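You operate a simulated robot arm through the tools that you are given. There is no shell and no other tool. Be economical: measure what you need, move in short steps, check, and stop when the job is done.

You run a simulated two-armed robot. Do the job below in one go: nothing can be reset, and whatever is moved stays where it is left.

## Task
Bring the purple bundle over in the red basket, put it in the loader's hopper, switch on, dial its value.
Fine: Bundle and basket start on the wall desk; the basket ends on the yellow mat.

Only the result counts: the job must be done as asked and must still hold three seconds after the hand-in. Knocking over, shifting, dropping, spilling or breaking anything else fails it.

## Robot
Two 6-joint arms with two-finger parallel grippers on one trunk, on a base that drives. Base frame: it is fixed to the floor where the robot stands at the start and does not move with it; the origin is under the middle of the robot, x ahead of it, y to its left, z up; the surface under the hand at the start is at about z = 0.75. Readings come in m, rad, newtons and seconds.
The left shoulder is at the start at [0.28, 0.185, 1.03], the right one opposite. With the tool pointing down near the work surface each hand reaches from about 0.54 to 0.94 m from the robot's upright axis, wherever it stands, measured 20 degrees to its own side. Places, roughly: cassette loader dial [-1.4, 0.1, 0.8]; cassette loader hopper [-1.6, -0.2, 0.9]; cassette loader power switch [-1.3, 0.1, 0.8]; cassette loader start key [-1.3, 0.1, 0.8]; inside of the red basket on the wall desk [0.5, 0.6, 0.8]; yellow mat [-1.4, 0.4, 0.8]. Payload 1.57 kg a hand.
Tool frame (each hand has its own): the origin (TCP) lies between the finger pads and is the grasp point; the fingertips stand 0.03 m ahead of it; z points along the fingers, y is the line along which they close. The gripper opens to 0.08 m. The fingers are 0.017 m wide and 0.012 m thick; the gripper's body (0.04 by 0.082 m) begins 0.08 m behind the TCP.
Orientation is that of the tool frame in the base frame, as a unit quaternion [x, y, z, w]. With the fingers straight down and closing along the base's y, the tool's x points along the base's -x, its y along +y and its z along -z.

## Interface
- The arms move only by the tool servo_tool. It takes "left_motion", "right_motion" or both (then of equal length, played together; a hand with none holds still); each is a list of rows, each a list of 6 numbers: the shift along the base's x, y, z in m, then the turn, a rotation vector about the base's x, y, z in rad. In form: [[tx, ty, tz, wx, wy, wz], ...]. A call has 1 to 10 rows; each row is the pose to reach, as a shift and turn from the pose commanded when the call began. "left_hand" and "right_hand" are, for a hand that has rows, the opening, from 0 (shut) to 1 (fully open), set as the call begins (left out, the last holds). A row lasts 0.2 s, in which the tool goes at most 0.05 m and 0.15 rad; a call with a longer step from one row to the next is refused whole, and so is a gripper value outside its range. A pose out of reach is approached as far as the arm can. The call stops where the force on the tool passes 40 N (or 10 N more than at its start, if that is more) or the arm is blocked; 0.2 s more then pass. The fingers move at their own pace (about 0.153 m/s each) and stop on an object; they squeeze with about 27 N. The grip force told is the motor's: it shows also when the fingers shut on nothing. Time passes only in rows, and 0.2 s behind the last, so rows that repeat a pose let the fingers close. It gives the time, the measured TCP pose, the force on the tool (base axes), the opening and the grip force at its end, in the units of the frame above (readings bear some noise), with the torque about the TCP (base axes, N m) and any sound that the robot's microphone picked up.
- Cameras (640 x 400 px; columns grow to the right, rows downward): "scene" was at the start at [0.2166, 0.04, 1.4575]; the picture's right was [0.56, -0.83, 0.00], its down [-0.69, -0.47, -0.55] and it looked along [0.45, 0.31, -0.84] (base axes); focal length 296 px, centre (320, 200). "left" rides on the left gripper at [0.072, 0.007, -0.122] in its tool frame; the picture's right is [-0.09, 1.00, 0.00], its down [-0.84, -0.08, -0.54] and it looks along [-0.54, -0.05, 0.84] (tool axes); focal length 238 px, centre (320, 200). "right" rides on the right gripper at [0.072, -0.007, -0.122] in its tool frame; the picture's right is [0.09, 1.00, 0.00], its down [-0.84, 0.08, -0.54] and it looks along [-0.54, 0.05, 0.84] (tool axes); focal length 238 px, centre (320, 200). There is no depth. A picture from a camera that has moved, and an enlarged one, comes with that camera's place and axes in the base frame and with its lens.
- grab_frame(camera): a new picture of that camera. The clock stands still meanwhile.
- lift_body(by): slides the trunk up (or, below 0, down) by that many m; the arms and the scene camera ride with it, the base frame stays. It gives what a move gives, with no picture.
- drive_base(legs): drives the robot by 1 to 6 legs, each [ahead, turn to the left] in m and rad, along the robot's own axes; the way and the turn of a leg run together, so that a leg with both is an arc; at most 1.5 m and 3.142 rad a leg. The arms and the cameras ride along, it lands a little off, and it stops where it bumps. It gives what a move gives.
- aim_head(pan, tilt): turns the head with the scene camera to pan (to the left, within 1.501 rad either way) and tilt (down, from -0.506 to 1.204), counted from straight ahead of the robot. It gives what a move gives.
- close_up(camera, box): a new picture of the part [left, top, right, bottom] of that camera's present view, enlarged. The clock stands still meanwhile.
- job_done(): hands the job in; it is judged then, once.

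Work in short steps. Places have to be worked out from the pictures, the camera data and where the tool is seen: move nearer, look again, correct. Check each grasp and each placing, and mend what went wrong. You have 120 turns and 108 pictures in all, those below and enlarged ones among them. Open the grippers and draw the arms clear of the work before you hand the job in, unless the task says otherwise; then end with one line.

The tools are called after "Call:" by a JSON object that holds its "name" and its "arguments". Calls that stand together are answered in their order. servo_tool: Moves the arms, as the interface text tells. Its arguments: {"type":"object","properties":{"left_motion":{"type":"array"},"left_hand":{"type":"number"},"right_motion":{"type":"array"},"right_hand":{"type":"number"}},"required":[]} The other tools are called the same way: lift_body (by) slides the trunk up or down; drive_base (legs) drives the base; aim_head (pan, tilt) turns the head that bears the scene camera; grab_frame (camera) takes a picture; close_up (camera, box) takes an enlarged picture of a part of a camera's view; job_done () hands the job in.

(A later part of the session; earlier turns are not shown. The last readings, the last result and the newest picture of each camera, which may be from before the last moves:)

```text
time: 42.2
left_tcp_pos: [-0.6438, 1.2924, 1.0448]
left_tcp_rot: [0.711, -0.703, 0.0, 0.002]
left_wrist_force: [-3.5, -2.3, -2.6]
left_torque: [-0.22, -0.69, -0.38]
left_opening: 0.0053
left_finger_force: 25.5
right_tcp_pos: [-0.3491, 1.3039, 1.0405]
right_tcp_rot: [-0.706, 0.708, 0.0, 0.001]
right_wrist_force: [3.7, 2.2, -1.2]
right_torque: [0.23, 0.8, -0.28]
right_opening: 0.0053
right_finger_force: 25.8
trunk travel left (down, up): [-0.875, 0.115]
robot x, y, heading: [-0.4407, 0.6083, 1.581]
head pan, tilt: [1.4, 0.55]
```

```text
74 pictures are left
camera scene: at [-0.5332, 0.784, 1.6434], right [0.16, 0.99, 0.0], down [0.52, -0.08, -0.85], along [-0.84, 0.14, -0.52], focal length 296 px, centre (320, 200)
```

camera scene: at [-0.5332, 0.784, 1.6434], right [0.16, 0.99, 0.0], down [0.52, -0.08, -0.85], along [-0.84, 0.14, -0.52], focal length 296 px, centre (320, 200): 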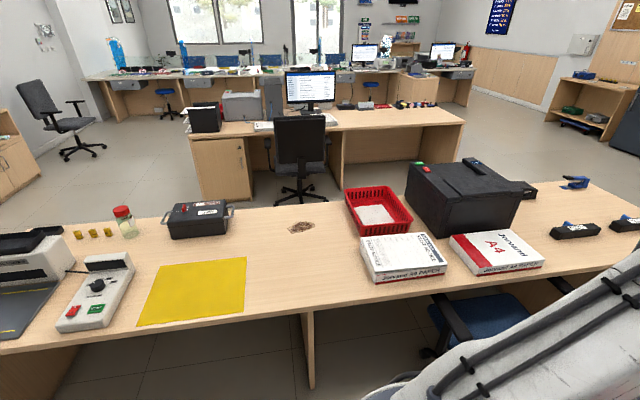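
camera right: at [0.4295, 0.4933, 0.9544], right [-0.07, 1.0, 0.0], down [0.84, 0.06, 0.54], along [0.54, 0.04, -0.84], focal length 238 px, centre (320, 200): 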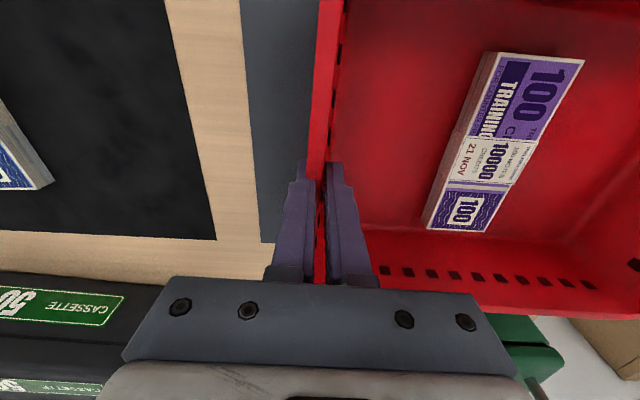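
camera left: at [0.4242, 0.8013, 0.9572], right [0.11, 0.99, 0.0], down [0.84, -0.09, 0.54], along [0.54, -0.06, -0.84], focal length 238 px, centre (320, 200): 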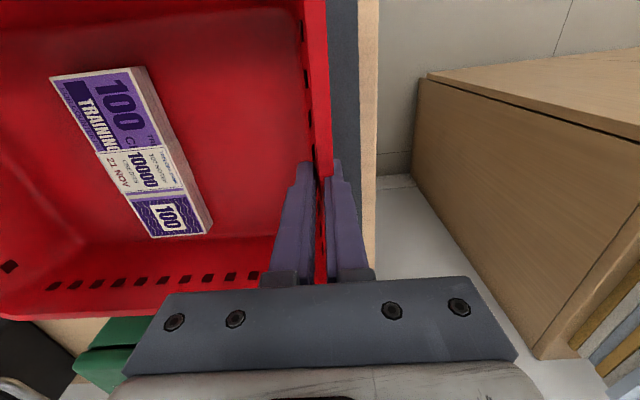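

I see the table: yellow mat centre ≈ [-1.40, 0.47], loader to its left side (dial, red switch, green key). I back 0.10, turn to face -x, and advance slowly so the basket is over the mat.

Call:
{"name": "drive_base", "arguments": {"legs": [[-0.097, 0], [0, 1.56], [0.2, 0]]}}

Call:
{"name": "aim_head", "arguments": {"pan": 0.0, "tilt": 0.75}}

Call:
{"name": "grab_frame", "arguments": {"camera": "scene"}}

```text
time: 48.3
left_tcp_pos: [-1.3319, 0.3194, 1.0458]
left_tcp_rot: [1.0, -0.003, 0.001, 0.001]
left_wrist_force: [1.8, -5.8, -2.2]
left_torque: [0.66, -0.02, -0.33]
left_opening: 0.005
left_finger_force: 25.0
right_tcp_pos: [-1.3387, 0.6144, 1.0412]
right_tcp_rot: [1.0, -0.008, 0.001, -0.001]
right_wrist_force: [-1.4, 6.9, -2.0]
right_torque: [-0.74, 0.04, -0.25]
right_opening: 0.0053
right_finger_force: 25.3
trunk travel left (down, up): [-0.875, 0.115]
robot x, y, heading: [-0.6448, 0.5115, 3.136]
head pan, tilt: [1.4, 0.55]
```

```text
time: 49.8
left_tcp_pos: [-1.3312, 0.3209, 1.0451]
left_tcp_rot: [1.0, -0.003, 0.002, 0.0]
left_wrist_force: [2.2, -1.2, -3.1]
left_torque: [0.7, -0.24, -0.3]
left_opening: 0.0052
left_finger_force: 24.7
right_tcp_pos: [-1.3387, 0.6136, 1.0408]
right_tcp_rot: [1.0, -0.009, 0.0, -0.001]
right_wrist_force: [-1.4, 3.1, -2.2]
right_torque: [-0.8, 0.22, -0.25]
right_opening: 0.0057
right_finger_force: 25.3
trunk travel left (down, up): [-0.875, 0.115]
robot x, y, heading: [-0.6466, 0.5136, 3.136]
head pan, tilt: [0.0, 0.75]
```

```text
73 pictures are left
camera scene: at [-0.8901, 0.5133, 1.6261], right [0.0, 1.0, 0.0], down [0.68, 0.0, -0.73], along [-0.73, 0.0, -0.68], focal length 296 px, centre (320, 200)
```

scene: 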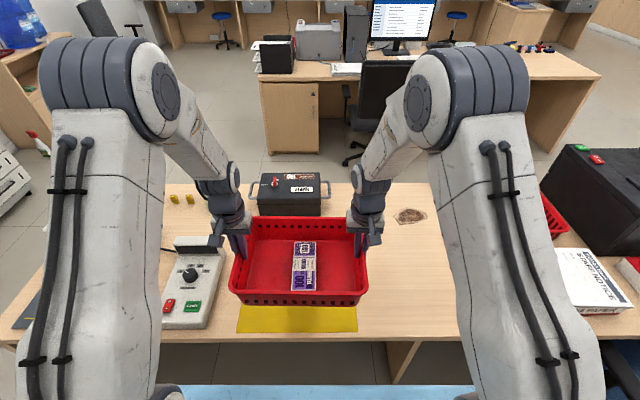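

Mat spans about x -1.557…-1.257, y 0.27…0.62 (centre [-1.407, 0.446]). Basket centre is at [-1.335, 0.467], so I shift by (-0.07, -0.02) and lower most of the way.

Call:
{"name": "servo_tool", "arguments": {"right_motion": [[-0.035, -0.01, 0, 0, 0, 0], [-0.07, -0.02, 0, 0, 0, 0], [-0.07, -0.02, -0.04, 0, 0, 0], [-0.07, -0.02, -0.08, 0, 0, 0], [-0.07, -0.02, -0.12, 0, 0, 0], [-0.07, -0.02, -0.16, 0, 0, 0], [-0.07, -0.02, -0.185, 0, 0, 0]], "left_motion": [[-0.035, -0.01, 0, 0, 0, 0], [-0.07, -0.02, 0, 0, 0, 0], [-0.07, -0.02, -0.04, 0, 0, 0], [-0.07, -0.02, -0.08, 0, 0, 0], [-0.07, -0.02, -0.12, 0, 0, 0], [-0.07, -0.02, -0.16, 0, 0, 0], [-0.07, -0.02, -0.185, 0, 0, 0]]}}

Call:
{"name": "grab_frame", "arguments": {"camera": "scene"}}

```text
time: 51.4
left_tcp_pos: [-1.4014, 0.2986, 0.8586]
left_tcp_rot: [1.0, -0.004, 0.002, 0.001]
left_wrist_force: [1.6, -1.1, -2.6]
left_torque: [0.72, 0.17, -0.3]
left_opening: 0.0051
left_finger_force: 25.2
right_tcp_pos: [-1.4087, 0.5929, 0.8562]
right_tcp_rot: [1.0, -0.009, 0.002, -0.002]
right_wrist_force: [-1.6, 0.8, -1.8]
right_torque: [-0.82, -0.14, -0.18]
right_opening: 0.0053
right_finger_force: 25.1
trunk travel left (down, up): [-0.875, 0.115]
robot x, y, heading: [-0.6417, 0.5118, 3.142]
head pan, tilt: [0.0, 0.75]
```

```text
72 pictures are left
camera scene: at [-0.8903, 0.5133, 1.6261], right [0.0, 1.0, 0.0], down [0.68, 0.0, -0.73], along [-0.73, 0.0, -0.68], focal length 296 px, centre (320, 200)
```

scene: 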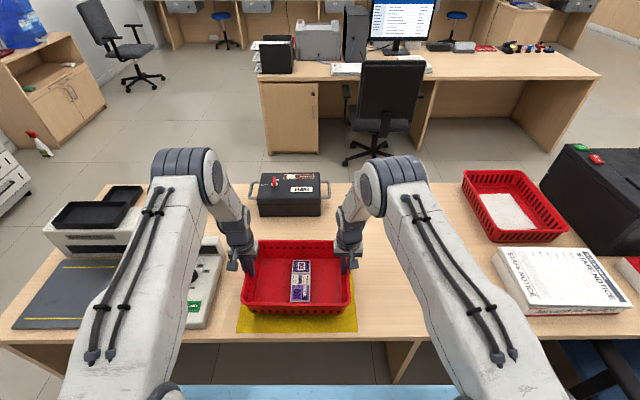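

The basket sits over the mat. I lower the last ~2.5 cm in small steps.

Call:
{"name": "servo_tool", "arguments": {"right_motion": [[0, 0, -0.008, 0, 0, 0], [0, 0, -0.015, 0, 0, 0], [0, 0, -0.019, 0, 0, 0], [0, 0, -0.022, 0, 0, 0]], "left_motion": [[0, 0, -0.008, 0, 0, 0], [0, 0, -0.015, 0, 0, 0], [0, 0, -0.019, 0, 0, 0], [0, 0, -0.022, 0, 0, 0]]}}

```text
time: 52.4
left_tcp_pos: [-1.402, 0.3001, 0.837]
left_tcp_rot: [1.0, -0.002, 0.0, 0.001]
left_wrist_force: [1.6, -1.1, -2.9]
left_torque: [0.76, 0.03, -0.33]
left_opening: 0.0057
left_finger_force: 25.9
right_tcp_pos: [-1.4072, 0.5939, 0.8351]
right_tcp_rot: [1.0, -0.009, 0.001, 0.0]
right_wrist_force: [-2.3, 1.3, -1.7]
right_torque: [-0.81, -0.05, -0.25]
right_opening: 0.0052
right_finger_force: 25.2
trunk travel left (down, up): [-0.875, 0.115]
robot x, y, heading: [-0.6426, 0.5128, 3.139]
head pan, tilt: [0.0, 0.75]
```

Still hanging; lower a few millimetres more.

Call:
{"name": "servo_tool", "arguments": {"right_motion": [[0, 0, -0.002, 0, 0, 0], [0, 0, -0.004, 0, 0, 0], [0, 0, -0.006, 0, 0, 0]], "left_motion": [[0, 0, -0.002, 0, 0, 0], [0, 0, -0.004, 0, 0, 0], [0, 0, -0.006, 0, 0, 0]]}}

```text
time: 53.2
left_tcp_pos: [-1.4017, 0.3, 0.8357]
left_tcp_rot: [1.0, -0.003, -0.001, 0.001]
left_wrist_force: [5.3, -3.3, 25.2]
left_torque: [0.76, -0.29, -0.31]
left_opening: 0.0054
left_finger_force: 25.6
right_tcp_pos: [-1.4074, 0.594, 0.8331]
right_tcp_rot: [1.0, -0.009, -0.002, -0.001]
right_wrist_force: [-0.7, 4.2, 24.5]
right_torque: [-0.74, -0.21, -0.22]
right_opening: 0.0055
right_finger_force: 25.1
trunk travel left (down, up): [-0.875, 0.115]
robot x, y, heading: [-0.6448, 0.5102, 3.143]
head pan, tilt: [0.0, 0.75]
```

Contact on both sides. I ease up the extra pressure, open both hands and rise straight up.

Call:
{"name": "servo_tool", "arguments": {"right_motion": [[0, 0, 0.003, 0, 0, 0], [0, 0, 0.003, 0, 0, 0]], "left_motion": [[0, 0, 0.003, 0, 0, 0], [0, 0, 0.003, 0, 0, 0]]}}

Call:
{"name": "servo_tool", "arguments": {"right_motion": [[0, 0, 0, 0, 0, 0], [0, 0, 0, 0, 0, 0], [0, 0, 0.03, 0, 0, 0], [0, 0, 0.07, 0, 0, 0], [0, 0, 0.115, 0, 0, 0], [0, 0, 0.16, 0, 0, 0], [0, 0, 0.2, 0, 0, 0]], "left_motion": [[0, 0, 0, 0, 0, 0], [0, 0, 0, 0, 0, 0], [0, 0, 0.03, 0, 0, 0], [0, 0, 0.07, 0, 0, 0], [0, 0, 0.115, 0, 0, 0], [0, 0, 0.16, 0, 0, 0], [0, 0, 0.2, 0, 0, 0]], "left_hand": 0.7, "right_hand": 0.7}}

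Call:
{"name": "aim_head", "arguments": {"pan": 0.3, "tilt": 0.85}}

Call:
{"name": "grab_frame", "arguments": {"camera": "scene"}}

Call:
{"name": "grab_frame", "arguments": {"camera": "left"}}

```text
time: 53.8
left_tcp_pos: [-1.402, 0.3015, 0.8343]
left_tcp_rot: [1.0, -0.002, 0.0, 0.001]
left_wrist_force: [3.1, -2.0, 14.4]
left_torque: [0.78, 0.6, -0.24]
left_opening: 0.0051
left_finger_force: 24.7
right_tcp_pos: [-1.4078, 0.5932, 0.8328]
right_tcp_rot: [1.0, -0.009, -0.002, -0.001]
right_wrist_force: [-6.4, 1.4, 7.2]
right_torque: [-0.79, 0.93, -0.34]
right_opening: 0.0055
right_finger_force: 25.2
trunk travel left (down, up): [-0.875, 0.115]
robot x, y, heading: [-0.6423, 0.5083, 3.138]
head pan, tilt: [0.0, 0.75]
```

```text
time: 55.4
left_tcp_pos: [-1.4028, 0.2997, 1.0365]
left_tcp_rot: [1.0, -0.003, 0.002, 0.001]
left_wrist_force: [-0.5, -0.2, -0.6]
left_torque: [0.0, 0.02, 0.0]
left_opening: 0.0561
left_finger_force: 0.0
right_tcp_pos: [-1.4089, 0.5922, 1.0311]
right_tcp_rot: [1.0, -0.009, 0.001, -0.002]
right_wrist_force: [0.0, -0.5, 0.1]
right_torque: [0.01, 0.04, 0.01]
right_opening: 0.0558
right_finger_force: 0.0
trunk travel left (down, up): [-0.875, 0.115]
robot x, y, heading: [-0.6433, 0.512, 3.136]
head pan, tilt: [0.0, 0.75]
```

```text
time: 56.2
left_tcp_pos: [-1.4035, 0.2988, 1.0357]
left_tcp_rot: [1.0, -0.003, 0.001, 0.001]
left_wrist_force: [-0.8, 0.4, 0.4]
left_torque: [0.01, -0.03, 0.0]
left_opening: 0.0559
left_finger_force: 0.0
right_tcp_pos: [-1.4089, 0.5925, 1.0298]
right_tcp_rot: [1.0, -0.008, 0.001, -0.001]
right_wrist_force: [-0.1, -0.1, -0.4]
right_torque: [0.0, 0.02, 0.02]
right_opening: 0.0558
right_finger_force: 0.1
trunk travel left (down, up): [-0.875, 0.115]
robot x, y, heading: [-0.6439, 0.514, 3.136]
head pan, tilt: [0.3, 0.85]
```

```text
71 pictures are left
camera scene: at [-0.8818, 0.4902, 1.6181], right [-0.29, 0.96, 0.0], down [0.72, 0.22, -0.66], along [-0.63, -0.19, -0.75], focal length 296 px, centre (320, 200)
```

scene: 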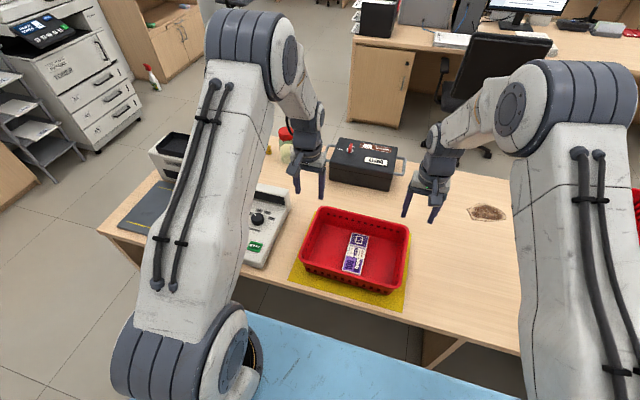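

```text
70 pictures are left
camera left: at [-1.332, 0.2929, 1.1575], right [-0.1, -1.0, 0.0], down [-0.84, 0.08, 0.54], along [-0.54, 0.05, -0.84], focal length 238 px, centre (320, 200)
```

left: 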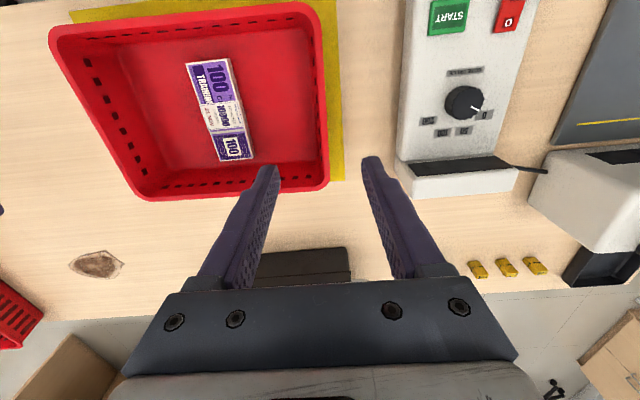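

Basket with the bundle stands on the mat. Now I look at the loader: close-ups of the panel from the left camera, and the hopper with the head panned left.

Call:
{"name": "close_up", "arguments": {"camera": "left", "box": [380, 0, 640, 200]}}

Call:
{"name": "aim_head", "arguments": {"pan": 0.75, "tilt": 0.75}}

Call:
{"name": "grab_frame", "arguments": {"camera": "scene"}}

```text
2.00 times, centred on (510, 100) of left
camera zoom: at [-1.332, 0.2929, 1.1575], right [-0.1, -1.0, 0.0], down [-0.84, 0.08, 0.54], along [-0.54, 0.05, -0.84], focal length 477 px, centre (-60, 400)
```

zoom: 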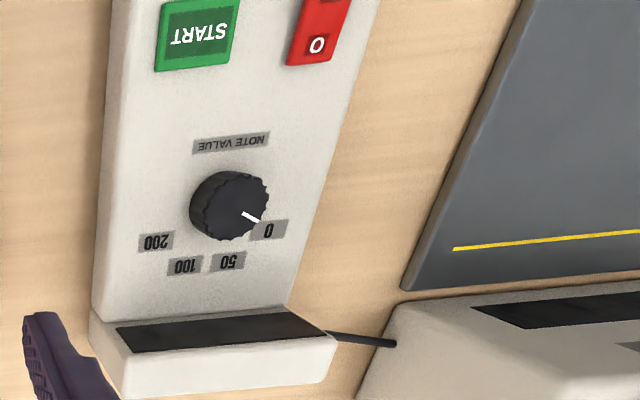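

```text
time: 57.1
left_tcp_pos: [-1.4027, 0.2998, 1.0354]
left_tcp_rot: [1.0, -0.002, 0.002, 0.001]
left_wrist_force: [-0.1, -0.6, 0.0]
left_torque: [0.01, 0.0, 0.01]
left_opening: 0.056
left_finger_force: 0.0
right_tcp_pos: [-1.4095, 0.592, 1.0303]
right_tcp_rot: [1.0, -0.01, 0.001, -0.001]
right_wrist_force: [0.0, 0.5, 0.4]
right_torque: [-0.01, -0.01, -0.06]
right_opening: 0.0563
right_finger_force: 0.0
trunk travel left (down, up): [-0.875, 0.115]
robot x, y, heading: [-0.6448, 0.5138, 3.136]
head pan, tilt: [0.75, 0.75]
```

```text
68 pictures are left
camera scene: at [-0.8679, 0.4568, 1.6261], right [-0.68, 0.73, 0.0], down [0.5, 0.46, -0.73], along [-0.54, -0.5, -0.68], focal length 296 px, centre (320, 200)
```

scene: 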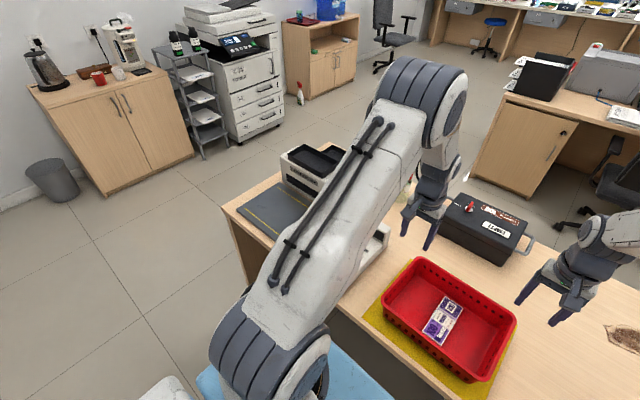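

Panel read: dial points at 0, labels 0/50/100/200; red switch shows 0; the hopper is the device behind. I clear the right hand sideways and put the left hand above the bundle at [-1.405, 0.4535].

Call:
{"name": "servo_tool", "arguments": {"right_motion": [[0.02, 0.03, 0.02, 0, 0, 0], [0.04, 0.06, 0.04, 0, 0, 0], [0.06, 0.09, 0.05, 0, 0, 0], [0.08, 0.12, 0.05, 0, 0, 0], [0.1, 0.15, 0.05, 0, 0, 0], [0.1, 0.15, 0.05, 0, 0, 0]], "left_motion": [[0, 0.03, 0, 0, 0, 0], [0, 0.07, 0, 0, 0, 0], [0, 0.11, 0, 0, 0, 0], [-0.002, 0.153, 0, 0, 0, 0.02], [-0.002, 0.153, -0.045, 0, 0, 0.02], [-0.002, 0.153, -0.09, 0, 0, 0.02]], "left_hand": 1}}

Call:
{"name": "grab_frame", "arguments": {"camera": "left"}}

```text
time: 58.5
left_tcp_pos: [-1.4047, 0.4548, 0.9461]
left_tcp_rot: [1.0, 0.008, 0.001, 0.001]
left_wrist_force: [0.1, 0.1, 0.5]
left_torque: [0.02, -0.01, 0.0]
left_opening: 0.0798
left_finger_force: 0.0
right_tcp_pos: [-1.3062, 0.7431, 1.082]
right_tcp_rot: [1.0, -0.008, 0.001, -0.001]
right_wrist_force: [0.7, 0.5, -0.1]
right_torque: [-0.03, 0.01, 0.05]
right_opening: 0.0561
right_finger_force: 0.1
trunk travel left (down, up): [-0.875, 0.115]
robot x, y, heading: [-0.6433, 0.5103, 3.141]
head pan, tilt: [0.75, 0.75]
```

```text
67 pictures are left
camera left: at [-1.3328, 0.4485, 1.0675], right [-0.08, -1.0, 0.0], down [-0.84, 0.07, 0.54], along [-0.54, 0.04, -0.84], focal length 238 px, centre (320, 200)
```

left: 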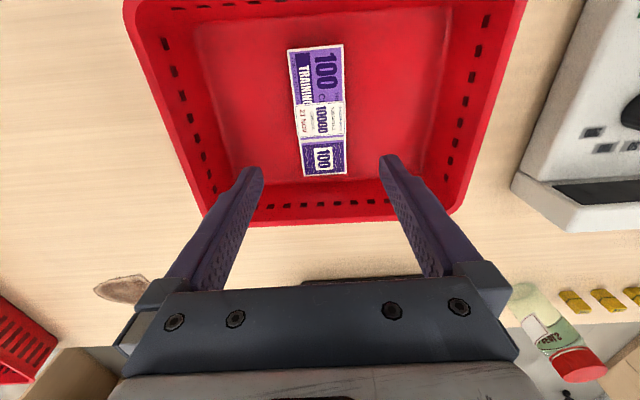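

Well centred. I descend to just above the basket floor and close.

Call:
{"name": "servo_tool", "arguments": {"left_motion": [[-0.002, -0.001, -0.045, 0, 0, 0], [-0.002, -0.001, -0.09, 0, 0, 0], [-0.002, -0.001, -0.13, 0, 0, 0], [-0.002, -0.001, -0.151, 0, 0, 0]]}}

Call:
{"name": "servo_tool", "arguments": {"left_motion": [[0, 0, 0, 0, 0, 0], [0, 0, 0, 0, 0, 0], [0, 0, 0, 0, 0, 0], [0, 0, 0.03, 0, 0, 0], [0, 0, 0.07, 0, 0, 0], [0, 0, 0.11, 0, 0, 0], [0, 0, 0.155, 0, 0, 0], [0, 0, 0.2, 0, 0, 0], [0, 0, 0.245, 0, 0, 0]], "left_hand": 0}}

Call:
{"name": "grab_frame", "arguments": {"camera": "left"}}

```text
time: 59.5
left_tcp_pos: [-1.4077, 0.4535, 0.7913]
left_tcp_rot: [1.0, 0.007, 0.001, 0.001]
left_wrist_force: [1.3, 0.5, -0.4]
left_torque: [0.0, -0.02, 0.01]
left_opening: 0.0799
left_finger_force: 0.1
right_tcp_pos: [-1.3077, 0.7429, 1.0834]
right_tcp_rot: [1.0, -0.008, 0.001, -0.001]
right_wrist_force: [-0.3, -0.5, -0.2]
right_torque: [0.03, 0.05, -0.04]
right_opening: 0.0562
right_finger_force: 0.0
trunk travel left (down, up): [-0.875, 0.115]
robot x, y, heading: [-0.6451, 0.51, 3.142]
head pan, tilt: [0.75, 0.75]
```

```text
time: 61.5
left_tcp_pos: [-1.4049, 0.4526, 1.0401]
left_tcp_rot: [1.0, 0.007, 0.002, 0.001]
left_wrist_force: [0.4, 0.3, -1.2]
left_torque: [0.04, -0.03, 0.02]
left_opening: 0.0593
left_finger_force: 27.0
right_tcp_pos: [-1.307, 0.7435, 1.0825]
right_tcp_rot: [1.0, -0.009, 0.001, 0.0]
right_wrist_force: [-0.2, 0.6, -0.5]
right_torque: [-0.01, 0.0, -0.05]
right_opening: 0.0561
right_finger_force: 0.2
trunk travel left (down, up): [-0.875, 0.115]
robot x, y, heading: [-0.6519, 0.5106, 3.137]
head pan, tilt: [0.75, 0.75]
```

```text
66 pictures are left
camera left: at [-1.3337, 0.4466, 1.161], right [-0.08, -1.0, 0.0], down [-0.84, 0.07, 0.54], along [-0.54, 0.04, -0.84], focal length 238 px, centre (320, 200)
```

left: 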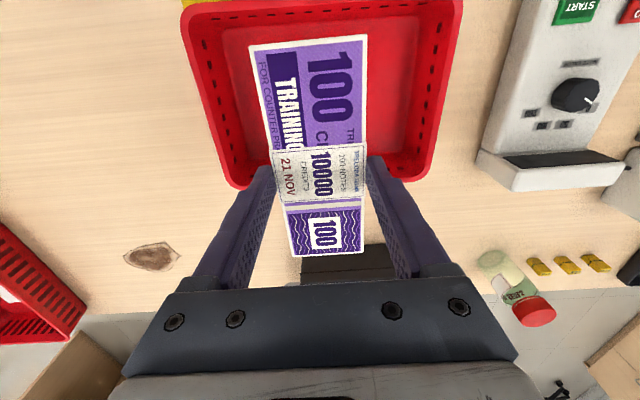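

Bundle firmly gripped. I back off, shift along the table toward the loader (to about y=0.07) and face it again.

Call:
{"name": "drive_base", "arguments": {"legs": [[-0.25, 0], [0, 1.571], [0.44, 0], [0, -1.571], [0.1, 0]]}}

Call:
{"name": "aim_head", "arguments": {"pan": 0.2, "tilt": 0.7}}

Call:
{"name": "grab_frame", "arguments": {"camera": "scene"}}

Call:
{"name": "grab_frame", "arguments": {"camera": "left"}}

```text
time: 73.9
left_tcp_pos: [-1.2846, 0.029, 1.0391]
left_tcp_rot: [1.0, -0.009, 0.0, 0.002]
left_wrist_force: [1.4, 0.6, -0.6]
left_torque: [-0.01, 0.03, -0.03]
left_opening: 0.0597
left_finger_force: 26.7
right_tcp_pos: [-1.177, 0.3157, 1.0827]
right_tcp_rot: [1.0, -0.023, 0.0, -0.001]
right_wrist_force: [-0.7, 0.4, -0.6]
right_torque: [-0.02, 0.03, 0.01]
right_opening: 0.0559
right_finger_force: 0.1
trunk travel left (down, up): [-0.875, 0.115]
robot x, y, heading: [-0.524, 0.0659, 3.11]
head pan, tilt: [0.75, 0.75]
```

```text
time: 74.9
left_tcp_pos: [-1.2848, 0.0274, 1.0394]
left_tcp_rot: [1.0, -0.008, 0.001, 0.002]
left_wrist_force: [0.1, 0.5, -1.2]
left_torque: [0.01, 0.02, 0.01]
left_opening: 0.0592
left_finger_force: 26.5
right_tcp_pos: [-1.1771, 0.3154, 1.0824]
right_tcp_rot: [1.0, -0.023, 0.0, 0.0]
right_wrist_force: [0.8, 0.5, -0.1]
right_torque: [-0.02, 0.0, -0.04]
right_opening: 0.056
right_finger_force: 0.0
trunk travel left (down, up): [-0.875, 0.115]
robot x, y, heading: [-0.5229, 0.0651, 3.113]
head pan, tilt: [0.201, 0.7]
```

```text
65 pictures are left
camera scene: at [-0.768, 0.0559, 1.6303], right [-0.17, 0.99, 0.0], down [0.63, 0.11, -0.76], along [-0.75, -0.13, -0.64], focal length 296 px, centre (320, 200)
```

scene: 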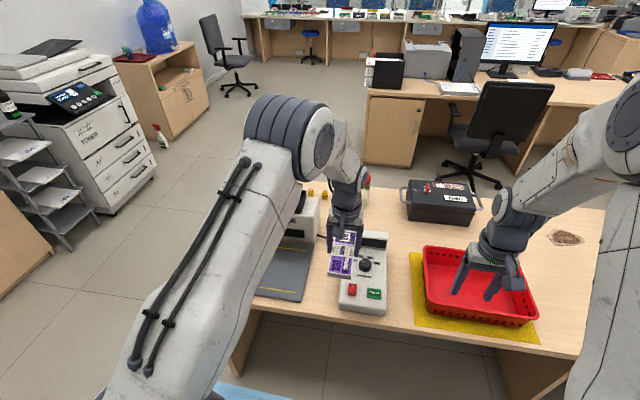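

```text
64 pictures are left
camera left: at [-1.2129, 0.0205, 1.1606], right [-0.11, -0.99, 0.0], down [-0.84, 0.09, 0.54], along [-0.54, 0.06, -0.84], focal length 238 px, centre (320, 200)
```

left: 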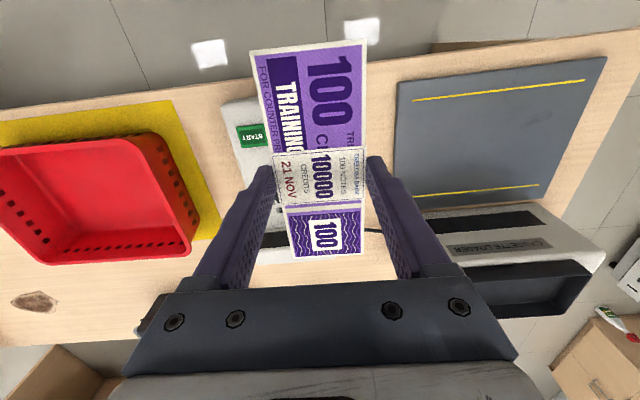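

The loader shows a label and a dark open tray at its back. I enlarge it.

Call:
{"name": "close_up", "arguments": {"camera": "left", "box": [370, 40, 640, 330]}}

Call:
{"name": "close_up", "arguments": {"camera": "scene", "box": [230, 160, 420, 330]}}

```text
1.38 times, centred on (505, 185) of left
camera zoom: at [-1.2129, 0.0205, 1.1606], right [-0.11, -0.99, 0.0], down [-0.84, 0.09, 0.54], along [-0.54, 0.06, -0.84], focal length 329 px, centre (65, 221)
```

zoom: 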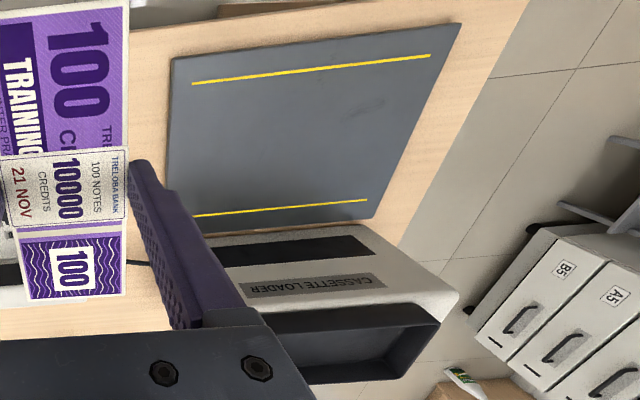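

```text
2.35 times, centred on (325, 245) of scene
camera zoom: at [-0.768, 0.0559, 1.6303], right [-0.17, 0.99, 0.0], down [0.63, 0.11, -0.76], along [-0.75, -0.13, -0.64], focal length 696 px, centre (308, 94)
```

zoom: 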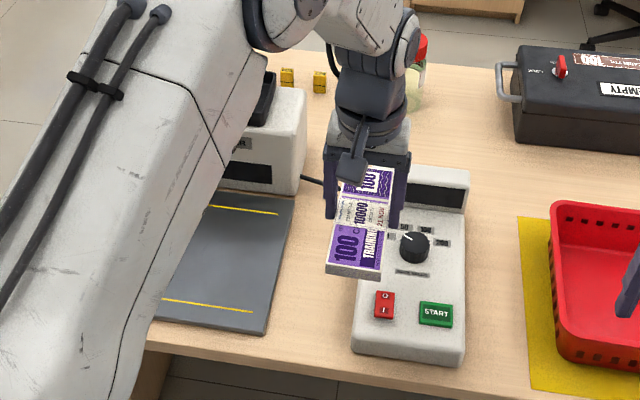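

I raise the left hand and move it to y≈-0.2 short of the hopper for a clear look into it.

Call:
{"name": "servo_tool", "arguments": {"left_motion": [[0, -0.03, 0.03, 0, 0, 0], [0, -0.07, 0.05, 0, 0, 0], [0, -0.115, 0.07, 0, 0, 0], [0, -0.16, 0.08, 0, 0, 0], [0, -0.2, 0.09, 0, 0, 0], [0, -0.23, 0.1, 0, 0, 0]]}}

Call:
{"name": "grab_frame", "arguments": {"camera": "left"}}

Call:
{"name": "grab_frame", "arguments": {"camera": "scene"}}

```text
time: 76.3
left_tcp_pos: [-1.2844, -0.2008, 1.1402]
left_tcp_rot: [1.0, -0.009, 0.002, 0.001]
left_wrist_force: [0.7, 0.1, -0.5]
left_torque: [-0.01, -0.04, -0.01]
left_opening: 0.0589
left_finger_force: 27.2
right_tcp_pos: [-1.1774, 0.316, 1.0832]
right_tcp_rot: [1.0, -0.024, 0.001, -0.001]
right_wrist_force: [0.1, 0.2, 0.8]
right_torque: [-0.02, 0.01, -0.02]
right_opening: 0.0559
right_finger_force: 0.1
trunk travel left (down, up): [-0.875, 0.115]
robot x, y, heading: [-0.5225, 0.0635, 3.111]
head pan, tilt: [0.201, 0.7]
```

```text
61 pictures are left
camera left: at [-1.2128, -0.209, 1.2614], right [-0.11, -0.99, 0.0], down [-0.84, 0.09, 0.54], along [-0.54, 0.06, -0.84], focal length 238 px, centre (320, 200)
```

left: 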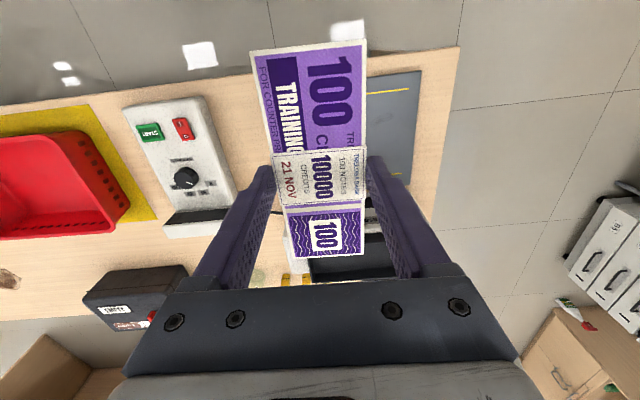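

```text
60 pictures are left
camera scene: at [-0.7681, 0.0559, 1.6303], right [-0.17, 0.99, 0.0], down [0.64, 0.11, -0.76], along [-0.75, -0.13, -0.64], focal length 296 px, centre (320, 200)
```

scene: 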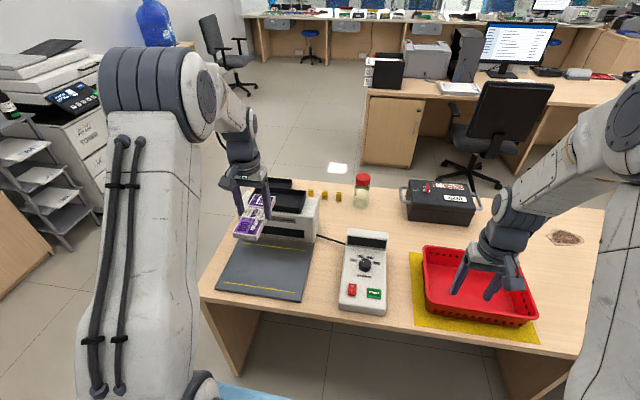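

Call:
{"name": "close_up", "arguments": {"camera": "scene", "box": [200, 160, 400, 310]}}

```text
2.67 times, centred on (300, 235) of scene
camera zoom: at [-0.7681, 0.0559, 1.6303], right [-0.17, 0.99, 0.0], down [0.64, 0.11, -0.76], along [-0.75, -0.13, -0.64], focal length 789 px, centre (373, 107)
```

zoom: 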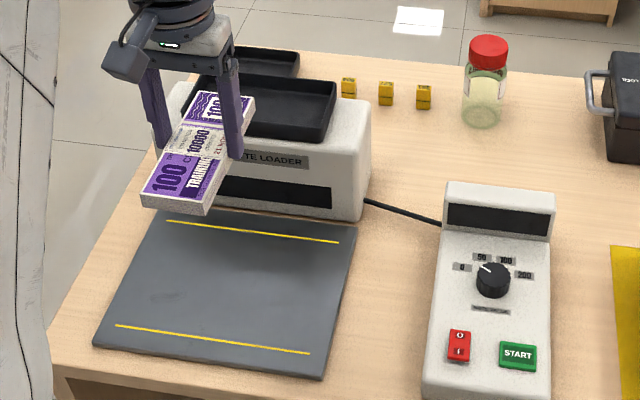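

The hopper is the front black tray on top of the loader body, apparently longer along y than x. I drive 0.18 m closer and hold the hand to the side to view it from above.

Call:
{"name": "drive_base", "arguments": {"legs": [[0.18, 0]]}}

Call:
{"name": "servo_tool", "arguments": {"left_motion": [[0, 0.04, 0, 0, 0, 0], [0, 0.08, 0, 0, 0, 0], [0, 0.12, 0, 0, 0, 0], [0, 0.16, 0, 0, 0, 0]]}}

Call:
{"name": "close_up", "arguments": {"camera": "left", "box": [340, 40, 640, 280]}}

Call:
{"name": "grab_frame", "arguments": {"camera": "scene"}}

```text
time: 77.8
left_tcp_pos: [-1.4641, -0.1952, 1.1404]
left_tcp_rot: [1.0, -0.007, 0.001, 0.0]
left_wrist_force: [-0.8, -0.2, -1.4]
left_torque: [-0.02, 0.04, 0.02]
left_opening: 0.0593
left_finger_force: 27.1
right_tcp_pos: [-1.3578, 0.3209, 1.0831]
right_tcp_rot: [1.0, -0.024, 0.002, -0.001]
right_wrist_force: [0.0, 0.6, -0.6]
right_torque: [0.0, 0.01, 0.02]
right_opening: 0.0558
right_finger_force: 0.0
trunk travel left (down, up): [-0.875, 0.115]
robot x, y, heading: [-0.7024, 0.0701, 3.111]
head pan, tilt: [0.201, 0.7]
```

```text
time: 78.8
left_tcp_pos: [-1.4646, -0.0353, 1.1364]
left_tcp_rot: [1.0, -0.008, 0.0, 0.0]
left_wrist_force: [-0.6, -0.5, -0.8]
left_torque: [0.0, -0.03, -0.01]
left_opening: 0.0592
left_finger_force: 26.7
right_tcp_pos: [-1.357, 0.3212, 1.0819]
right_tcp_rot: [1.0, -0.024, 0.001, -0.001]
right_wrist_force: [0.6, 0.4, -0.7]
right_torque: [-0.01, -0.02, -0.02]
right_opening: 0.0561
right_finger_force: 0.1
trunk travel left (down, up): [-0.875, 0.115]
robot x, y, heading: [-0.7031, 0.0714, 3.112]
head pan, tilt: [0.201, 0.7]
```

```text
1.67 times, centred on (490, 160) of left
camera zoom: at [-1.3937, -0.0434, 1.2585], right [-0.11, -0.99, 0.0], down [-0.84, 0.09, 0.54], along [-0.54, 0.06, -0.84], focal length 397 px, centre (37, 267)
```

zoom: 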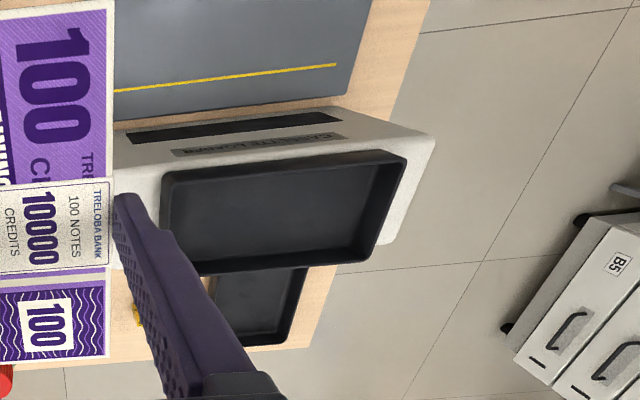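

```text
57 pictures are left
camera scene: at [-0.9483, 0.0613, 1.6303], right [-0.17, 0.99, 0.0], down [0.63, 0.11, -0.76], along [-0.75, -0.13, -0.64], focal length 296 px, centre (320, 200)
```

scene: 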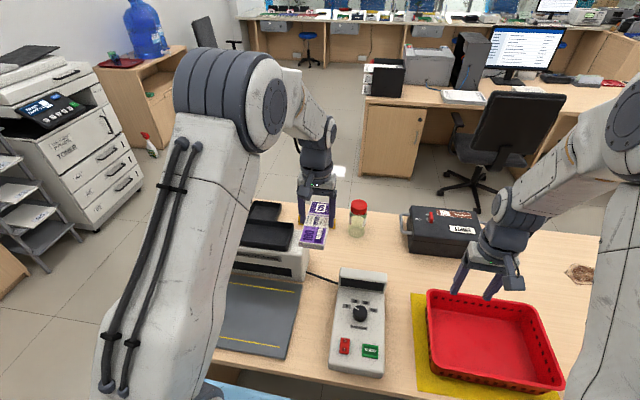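

Triangulated hopper rim: z≈0.90, x -1.54…-1.655, y -0.15…-0.365, centre ≈ [-1.598, -0.26], so the bundle must lie along y. I drive 0.1 m nearer and turn the left hand by 90°.

Call:
{"name": "drive_base", "arguments": {"legs": [[0.1, 0.02]]}}

Call:
{"name": "servo_tool", "arguments": {"left_motion": [[0, 0, 0, 0, 0, 0.145], [0, -0.02, 0, 0, 0, 0.29], [0, -0.04, 0, 0, 0, 0.435], [0, -0.06, 0, 0, 0, 0.58], [0, -0.08, 0, 0, 0, 0.725], [0, -0.1, 0, 0, 0, 0.87], [0, -0.12, 0, 0, 0, 1.015], [0, -0.14, 0, 0, 0, 1.16], [0, -0.16, 0, 0, 0, 1.305], [0, -0.18, 0, 0, 0, 1.45]]}}

Call:
{"name": "grab_frame", "arguments": {"camera": "left"}}

Call:
{"name": "grab_frame", "arguments": {"camera": "scene"}}

```text
time: 79.9
left_tcp_pos: [-1.5614, -0.049, 1.1366]
left_tcp_rot: [1.0, 0.002, 0.002, 0.001]
left_wrist_force: [0.4, -0.5, 0.0]
left_torque: [0.0, 0.04, 0.0]
left_opening: 0.0593
left_finger_force: 26.6
right_tcp_pos: [-1.462, 0.3098, 1.0829]
right_tcp_rot: [1.0, -0.012, 0.001, 0.0]
right_wrist_force: [0.3, -0.2, 0.7]
right_torque: [-0.01, -0.03, 0.0]
right_opening: 0.0562
right_finger_force: 0.1
trunk travel left (down, up): [-0.875, 0.115]
robot x, y, heading: [-0.8033, 0.0716, 3.128]
head pan, tilt: [0.201, 0.7]
```

```text
time: 82.1
left_tcp_pos: [-1.5608, -0.2294, 1.1375]
left_tcp_rot: [0.746, 0.665, 0.002, -0.001]
left_wrist_force: [0.5, 0.6, -0.6]
left_torque: [0.02, -0.03, -0.01]
left_opening: 0.0594
left_finger_force: 27.0
right_tcp_pos: [-1.4614, 0.3089, 1.0827]
right_tcp_rot: [1.0, -0.014, 0.001, -0.001]
right_wrist_force: [0.3, 0.2, -0.5]
right_torque: [0.04, -0.02, 0.01]
right_opening: 0.0561
right_finger_force: 0.1
trunk travel left (down, up): [-0.875, 0.115]
robot x, y, heading: [-0.806, 0.0744, 3.13]
head pan, tilt: [0.201, 0.7]
```

```text
56 pictures are left
camera left: at [-1.5475, -0.1595, 1.2592], right [0.98, -0.2, 0.0], down [-0.17, -0.82, 0.54], along [-0.11, -0.53, -0.84], focal length 238 px, centre (320, 200)
```

left: 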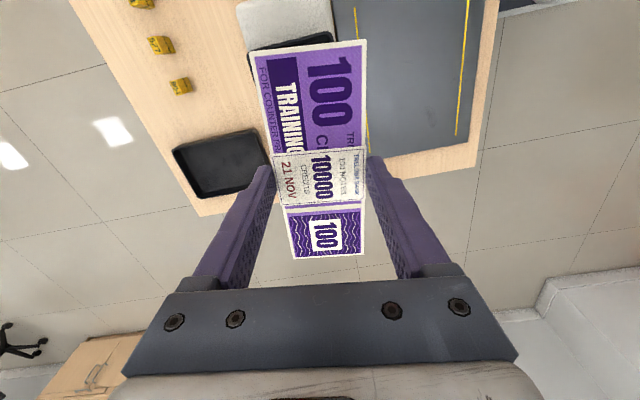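

```text
55 pictures are left
camera scene: at [-1.0472, 0.0585, 1.6303], right [-0.19, 0.98, 0.0], down [0.63, 0.12, -0.76], along [-0.75, -0.14, -0.64], focal length 296 px, centre (320, 200)
```

scene: 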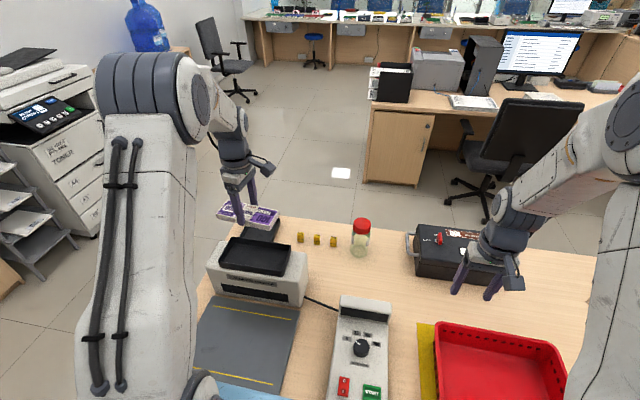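

Hopper centre from the new view: about [-1.602, -0.255]. I finish the turn, centre above it and lower to z≈0.97.

Call:
{"name": "servo_tool", "arguments": {"left_motion": [[-0.02, -0.013, 0, 0, 0, 0.055], [-0.041, -0.026, -0.01, 0, 0, 0.11], [-0.041, -0.026, -0.055, 0, 0, 0.11], [-0.041, -0.026, -0.1, 0, 0, 0.11], [-0.041, -0.026, -0.145, 0, 0, 0.11], [-0.041, -0.026, -0.17, 0, 0, 0.11]]}}

Call:
{"name": "close_up", "arguments": {"camera": "scene", "box": [180, 170, 340, 310]}}

Call:
{"name": "grab_frame", "arguments": {"camera": "left"}}

```text
time: 83.5
left_tcp_pos: [-1.6016, -0.2545, 0.9679]
left_tcp_rot: [0.709, 0.705, 0.001, -0.001]
left_wrist_force: [0.5, 0.5, 3.4]
left_torque: [0.36, 0.08, -0.07]
left_opening: 0.0593
left_finger_force: 26.2
right_tcp_pos: [-1.462, 0.3093, 1.0831]
right_tcp_rot: [1.0, -0.013, 0.001, -0.001]
right_wrist_force: [-0.5, -0.4, 1.4]
right_torque: [0.03, 0.01, -0.03]
right_opening: 0.0558
right_finger_force: 0.1
trunk travel left (down, up): [-0.875, 0.115]
robot x, y, heading: [-0.8011, 0.0717, 3.133]
head pan, tilt: [0.201, 0.7]
```

```text
2.86 times, centred on (260, 240) of scene
camera zoom: at [-1.0469, 0.0585, 1.6305], right [-0.19, 0.98, 0.0], down [0.63, 0.12, -0.77], along [-0.75, -0.14, -0.64], focal length 846 px, centre (491, 86)
```

zoom: 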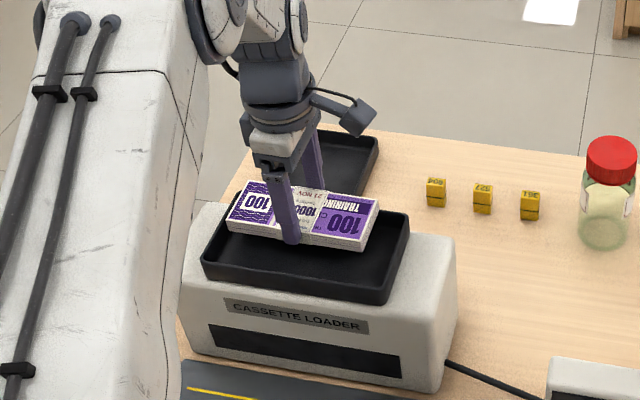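

```text
53 pictures are left
camera left: at [-1.5962, -0.182, 1.0892], right [1.0, -0.1, 0.0], down [-0.08, -0.84, 0.54], along [-0.05, -0.54, -0.84], focal length 238 px, centre (320, 200)
```

left: 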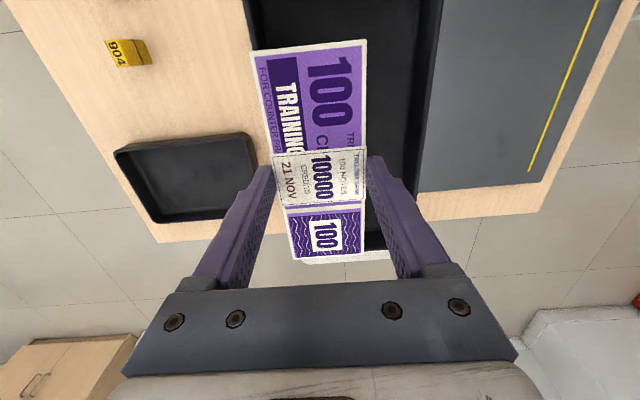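

There is a slight contact (3.4 N, 0.36 Nm), earlier than expected. I lift 2 cm and look closely before going on.

Call:
{"name": "servo_tool", "arguments": {"left_motion": [[0, 0, 0.02, 0, 0, 0], [0, 0, 0.03, 0, 0, 0]]}}

Call:
{"name": "close_up", "arguments": {"camera": "left", "box": [200, 0, 520, 280]}}

Call:
{"name": "close_up", "arguments": {"camera": "scene", "box": [215, 190, 305, 270]}}

```text
time: 84.1
left_tcp_pos: [-1.602, -0.2541, 0.9964]
left_tcp_rot: [0.709, 0.705, 0.002, -0.001]
left_wrist_force: [-0.2, -0.5, -1.2]
left_torque: [-0.01, -0.01, -0.01]
left_opening: 0.0594
left_finger_force: 26.3
right_tcp_pos: [-1.4613, 0.3106, 1.082]
right_tcp_rot: [1.0, -0.013, 0.001, 0.0]
right_wrist_force: [0.2, 0.2, 0.0]
right_torque: [0.0, -0.03, 0.02]
right_opening: 0.0559
right_finger_force: 0.0
trunk travel left (down, up): [-0.875, 0.115]
robot x, y, heading: [-0.8002, 0.0722, 3.126]
head pan, tilt: [0.201, 0.7]
```

```text
1.43 times, centred on (360, 140) of left
camera zoom: at [-1.5958, -0.1833, 1.1181], right [1.0, -0.1, 0.0], down [-0.08, -0.84, 0.54], along [-0.05, -0.54, -0.84], focal length 340 px, centre (263, 286)
```

zoom: 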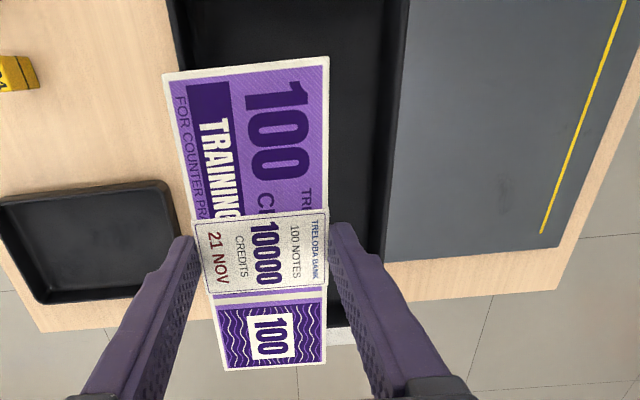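

```text
5.00 times, centred on (260, 230) of scene
camera zoom: at [-1.0471, 0.0585, 1.6303], right [-0.19, 0.98, 0.0], down [0.63, 0.12, -0.76], along [-0.75, -0.14, -0.64], focal length 1480 px, centre (620, 50)
```

zoom: 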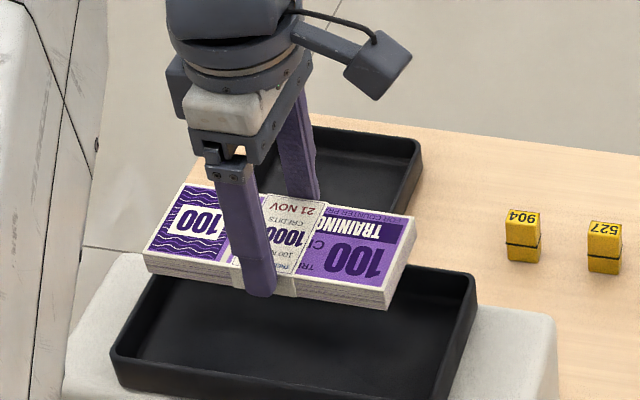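

The contact was the rear finger on the rim: the rim is at z≈0.93, which moves the hopper centre to [-1.583, -0.239] (all three views agree). I correct and lower to tips at rim height.

Call:
{"name": "servo_tool", "arguments": {"left_motion": [[0.01, 0.008, 0, 0, 0, 0], [0.019, 0.015, 0, 0, 0, 0], [0.019, 0.015, -0.015, 0, 0, 0], [0.019, 0.015, -0.03, 0, 0, 0]]}}

Call:
{"name": "close_up", "arguments": {"camera": "left", "box": [200, 0, 520, 280]}}

Call:
{"name": "close_up", "arguments": {"camera": "scene", "box": [215, 210, 305, 290]}}

```text
time: 85.1
left_tcp_pos: [-1.5826, -0.241, 0.9662]
left_tcp_rot: [0.709, 0.705, 0.003, -0.001]
left_wrist_force: [0.4, -0.6, -0.3]
left_torque: [0.03, -0.02, 0.01]
left_opening: 0.0594
left_finger_force: 26.9
right_tcp_pos: [-1.4616, 0.3108, 1.0821]
right_tcp_rot: [1.0, -0.012, 0.001, -0.001]
right_wrist_force: [-0.5, 0.7, 0.0]
right_torque: [0.02, 0.01, 0.0]
right_opening: 0.0558
right_finger_force: 0.0
trunk travel left (down, up): [-0.875, 0.115]
robot x, y, heading: [-0.7981, 0.0714, 3.132]
head pan, tilt: [0.201, 0.7]
```

```text
1.43 times, centred on (360, 140) of left
camera zoom: at [-1.5767, -0.1695, 1.0885], right [1.0, -0.1, 0.0], down [-0.08, -0.84, 0.54], along [-0.05, -0.54, -0.84], focal length 340 px, centre (263, 286)
```

zoom: 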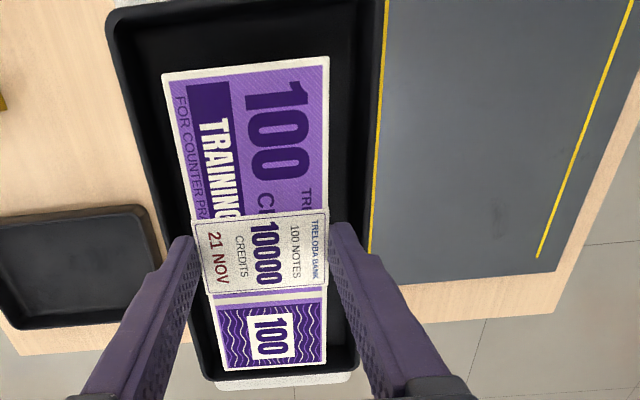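

```text
5.00 times, centred on (260, 250) of scene
camera zoom: at [-1.0473, 0.0584, 1.6303], right [-0.19, 0.98, 0.0], down [0.63, 0.12, -0.76], along [-0.75, -0.14, -0.64], focal length 1480 px, centre (620, -50)
```

zoom: 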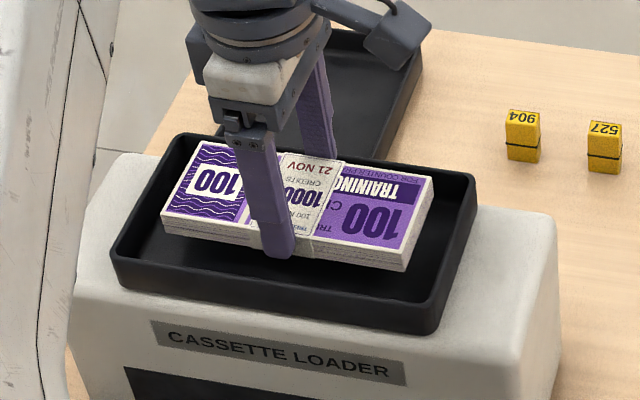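

Well aligned. I shift 2 mm forward and lower 10 mm, watching for contact.

Call:
{"name": "servo_tool", "arguments": {"left_motion": [[0.002, -0.002, 0, 0, 0, 0], [0.002, -0.002, -0.005, 0, 0, 0], [0.002, -0.002, -0.01, 0, 0, 0]]}}

```text
time: 85.9
left_tcp_pos: [-1.5815, -0.2415, 0.9569]
left_tcp_rot: [0.71, 0.705, 0.002, -0.001]
left_wrist_force: [-0.3, -0.5, -1.0]
left_torque: [-0.01, -0.03, 0.0]
left_opening: 0.0594
left_finger_force: 27.1
right_tcp_pos: [-1.4628, 0.3088, 1.0823]
right_tcp_rot: [1.0, -0.013, 0.002, -0.001]
right_wrist_force: [-0.4, 0.0, -0.2]
right_torque: [0.05, 0.0, 0.01]
right_opening: 0.0559
right_finger_force: 0.0
trunk travel left (down, up): [-0.875, 0.115]
robot x, y, heading: [-0.8035, 0.0737, 3.128]
head pan, tilt: [0.201, 0.7]
```

No contact; 10 mm more.

Call:
{"name": "servo_tool", "arguments": {"left_motion": [[0, 0, -0.004, 0, 0, 0], [0, 0, -0.007, 0, 0, 0], [0, 0, -0.01, 0, 0, 0]]}}

Call:
{"name": "close_up", "arguments": {"camera": "scene", "box": [215, 210, 305, 290]}}

```text
time: 86.7
left_tcp_pos: [-1.5811, -0.2422, 0.9473]
left_tcp_rot: [0.71, 0.704, 0.002, -0.001]
left_wrist_force: [0.2, 0.1, -0.8]
left_torque: [0.0, -0.01, -0.02]
left_opening: 0.0592
left_finger_force: 26.8
right_tcp_pos: [-1.4628, 0.3107, 1.0834]
right_tcp_rot: [1.0, -0.013, 0.001, 0.0]
right_wrist_force: [0.0, -0.8, -0.4]
right_torque: [-0.01, 0.02, -0.02]
right_opening: 0.0559
right_finger_force: 0.0
trunk travel left (down, up): [-0.875, 0.115]
robot x, y, heading: [-0.8036, 0.0753, 3.13]
head pan, tilt: [0.201, 0.7]
```

```text
5.00 times, centred on (260, 250) of scene
camera zoom: at [-1.0473, 0.0585, 1.6303], right [-0.19, 0.98, 0.0], down [0.63, 0.12, -0.76], along [-0.75, -0.14, -0.64], focal length 1480 px, centre (620, -50)
```

zoom: 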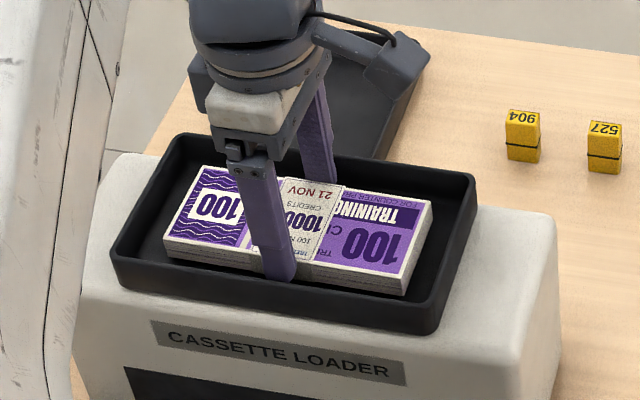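

Going in cleanly. I continue down in small steps until it touches the hopper floor.

Call:
{"name": "servo_tool", "arguments": {"left_motion": [[0, 0, -0.003, 0, 0, 0], [0, 0, -0.006, 0, 0, 0], [0, 0, -0.008, 0, 0, 0], [0, 0, -0.01, 0, 0, 0]]}}

```text
time: 87.7
left_tcp_pos: [-1.5807, -0.2429, 0.938]
left_tcp_rot: [0.709, 0.705, 0.0, -0.001]
left_wrist_force: [3.9, -1.0, 24.5]
left_torque: [0.12, -0.2, -0.05]
left_opening: 0.0596
left_finger_force: 27.4
right_tcp_pos: [-1.4604, 0.3102, 1.0836]
right_tcp_rot: [1.0, -0.014, -0.001, -0.001]
right_wrist_force: [0.1, 0.6, -0.6]
right_torque: [0.02, -0.01, -0.03]
right_opening: 0.0559
right_finger_force: 0.1
trunk travel left (down, up): [-0.875, 0.115]
robot x, y, heading: [-0.8021, 0.0728, 3.133]
head pan, tilt: [0.201, 0.7]
```

Floor contact. I relieve the pressure, open just a few millimetres and rise straight up.

Call:
{"name": "servo_tool", "arguments": {"left_motion": [[0, 0, 0.002, 0, 0, 0], [0, 0, 0.002, 0, 0, 0]]}}

Call:
{"name": "servo_tool", "arguments": {"left_motion": [[0, 0, 0, 0, 0, 0], [0, 0, 0, 0, 0, 0], [0, 0, 0.01, 0, 0, 0], [0, 0, 0.025, 0, 0, 0], [0, 0, 0.045, 0, 0, 0], [0, 0, 0.08, 0, 0, 0], [0, 0, 0.12, 0, 0, 0]], "left_hand": 0.82}}

Call:
{"name": "close_up", "arguments": {"camera": "scene", "box": [215, 210, 305, 290]}}

```text
time: 88.3
left_tcp_pos: [-1.5812, -0.2423, 0.9388]
left_tcp_rot: [0.709, 0.705, 0.001, -0.001]
left_wrist_force: [0.7, -3.3, 15.1]
left_torque: [-0.34, 0.25, 0.0]
left_opening: 0.0595
left_finger_force: 26.5
right_tcp_pos: [-1.4613, 0.3098, 1.0831]
right_tcp_rot: [1.0, -0.012, -0.001, -0.002]
right_wrist_force: [0.7, -1.6, 0.1]
right_torque: [-0.01, 0.02, 0.0]
right_opening: 0.0561
right_finger_force: 0.1
trunk travel left (down, up): [-0.875, 0.115]
robot x, y, heading: [-0.8047, 0.0725, 3.133]
head pan, tilt: [0.201, 0.7]
```

```text
time: 89.9
left_tcp_pos: [-1.5816, -0.2442, 1.0579]
left_tcp_rot: [0.71, 0.705, 0.002, -0.001]
left_wrist_force: [0.1, 0.6, 0.3]
left_torque: [0.01, -0.02, 0.02]
left_opening: 0.0656
left_finger_force: 0.1
right_tcp_pos: [-1.4613, 0.3101, 1.0827]
right_tcp_rot: [1.0, -0.013, 0.001, -0.002]
right_wrist_force: [0.4, -1.0, 0.9]
right_torque: [0.02, 0.0, 0.0]
right_opening: 0.056
right_finger_force: 0.1
trunk travel left (down, up): [-0.875, 0.115]
robot x, y, heading: [-0.804, 0.0734, 3.129]
head pan, tilt: [0.201, 0.7]
```

```text
5.00 times, centred on (260, 250) of scene
camera zoom: at [-1.0472, 0.0585, 1.6303], right [-0.19, 0.98, 0.0], down [0.63, 0.12, -0.76], along [-0.75, -0.14, -0.64], focal length 1480 px, centre (620, -50)
```

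zoom: 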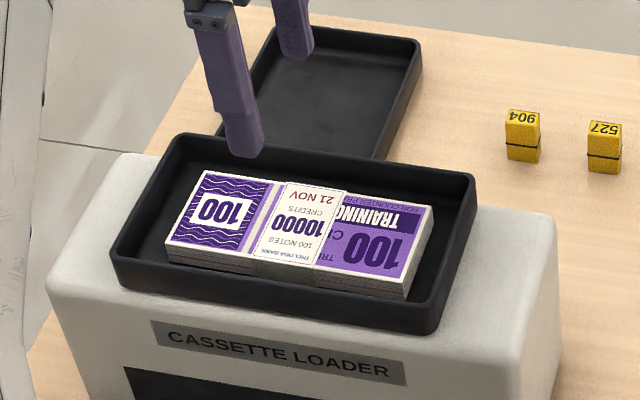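

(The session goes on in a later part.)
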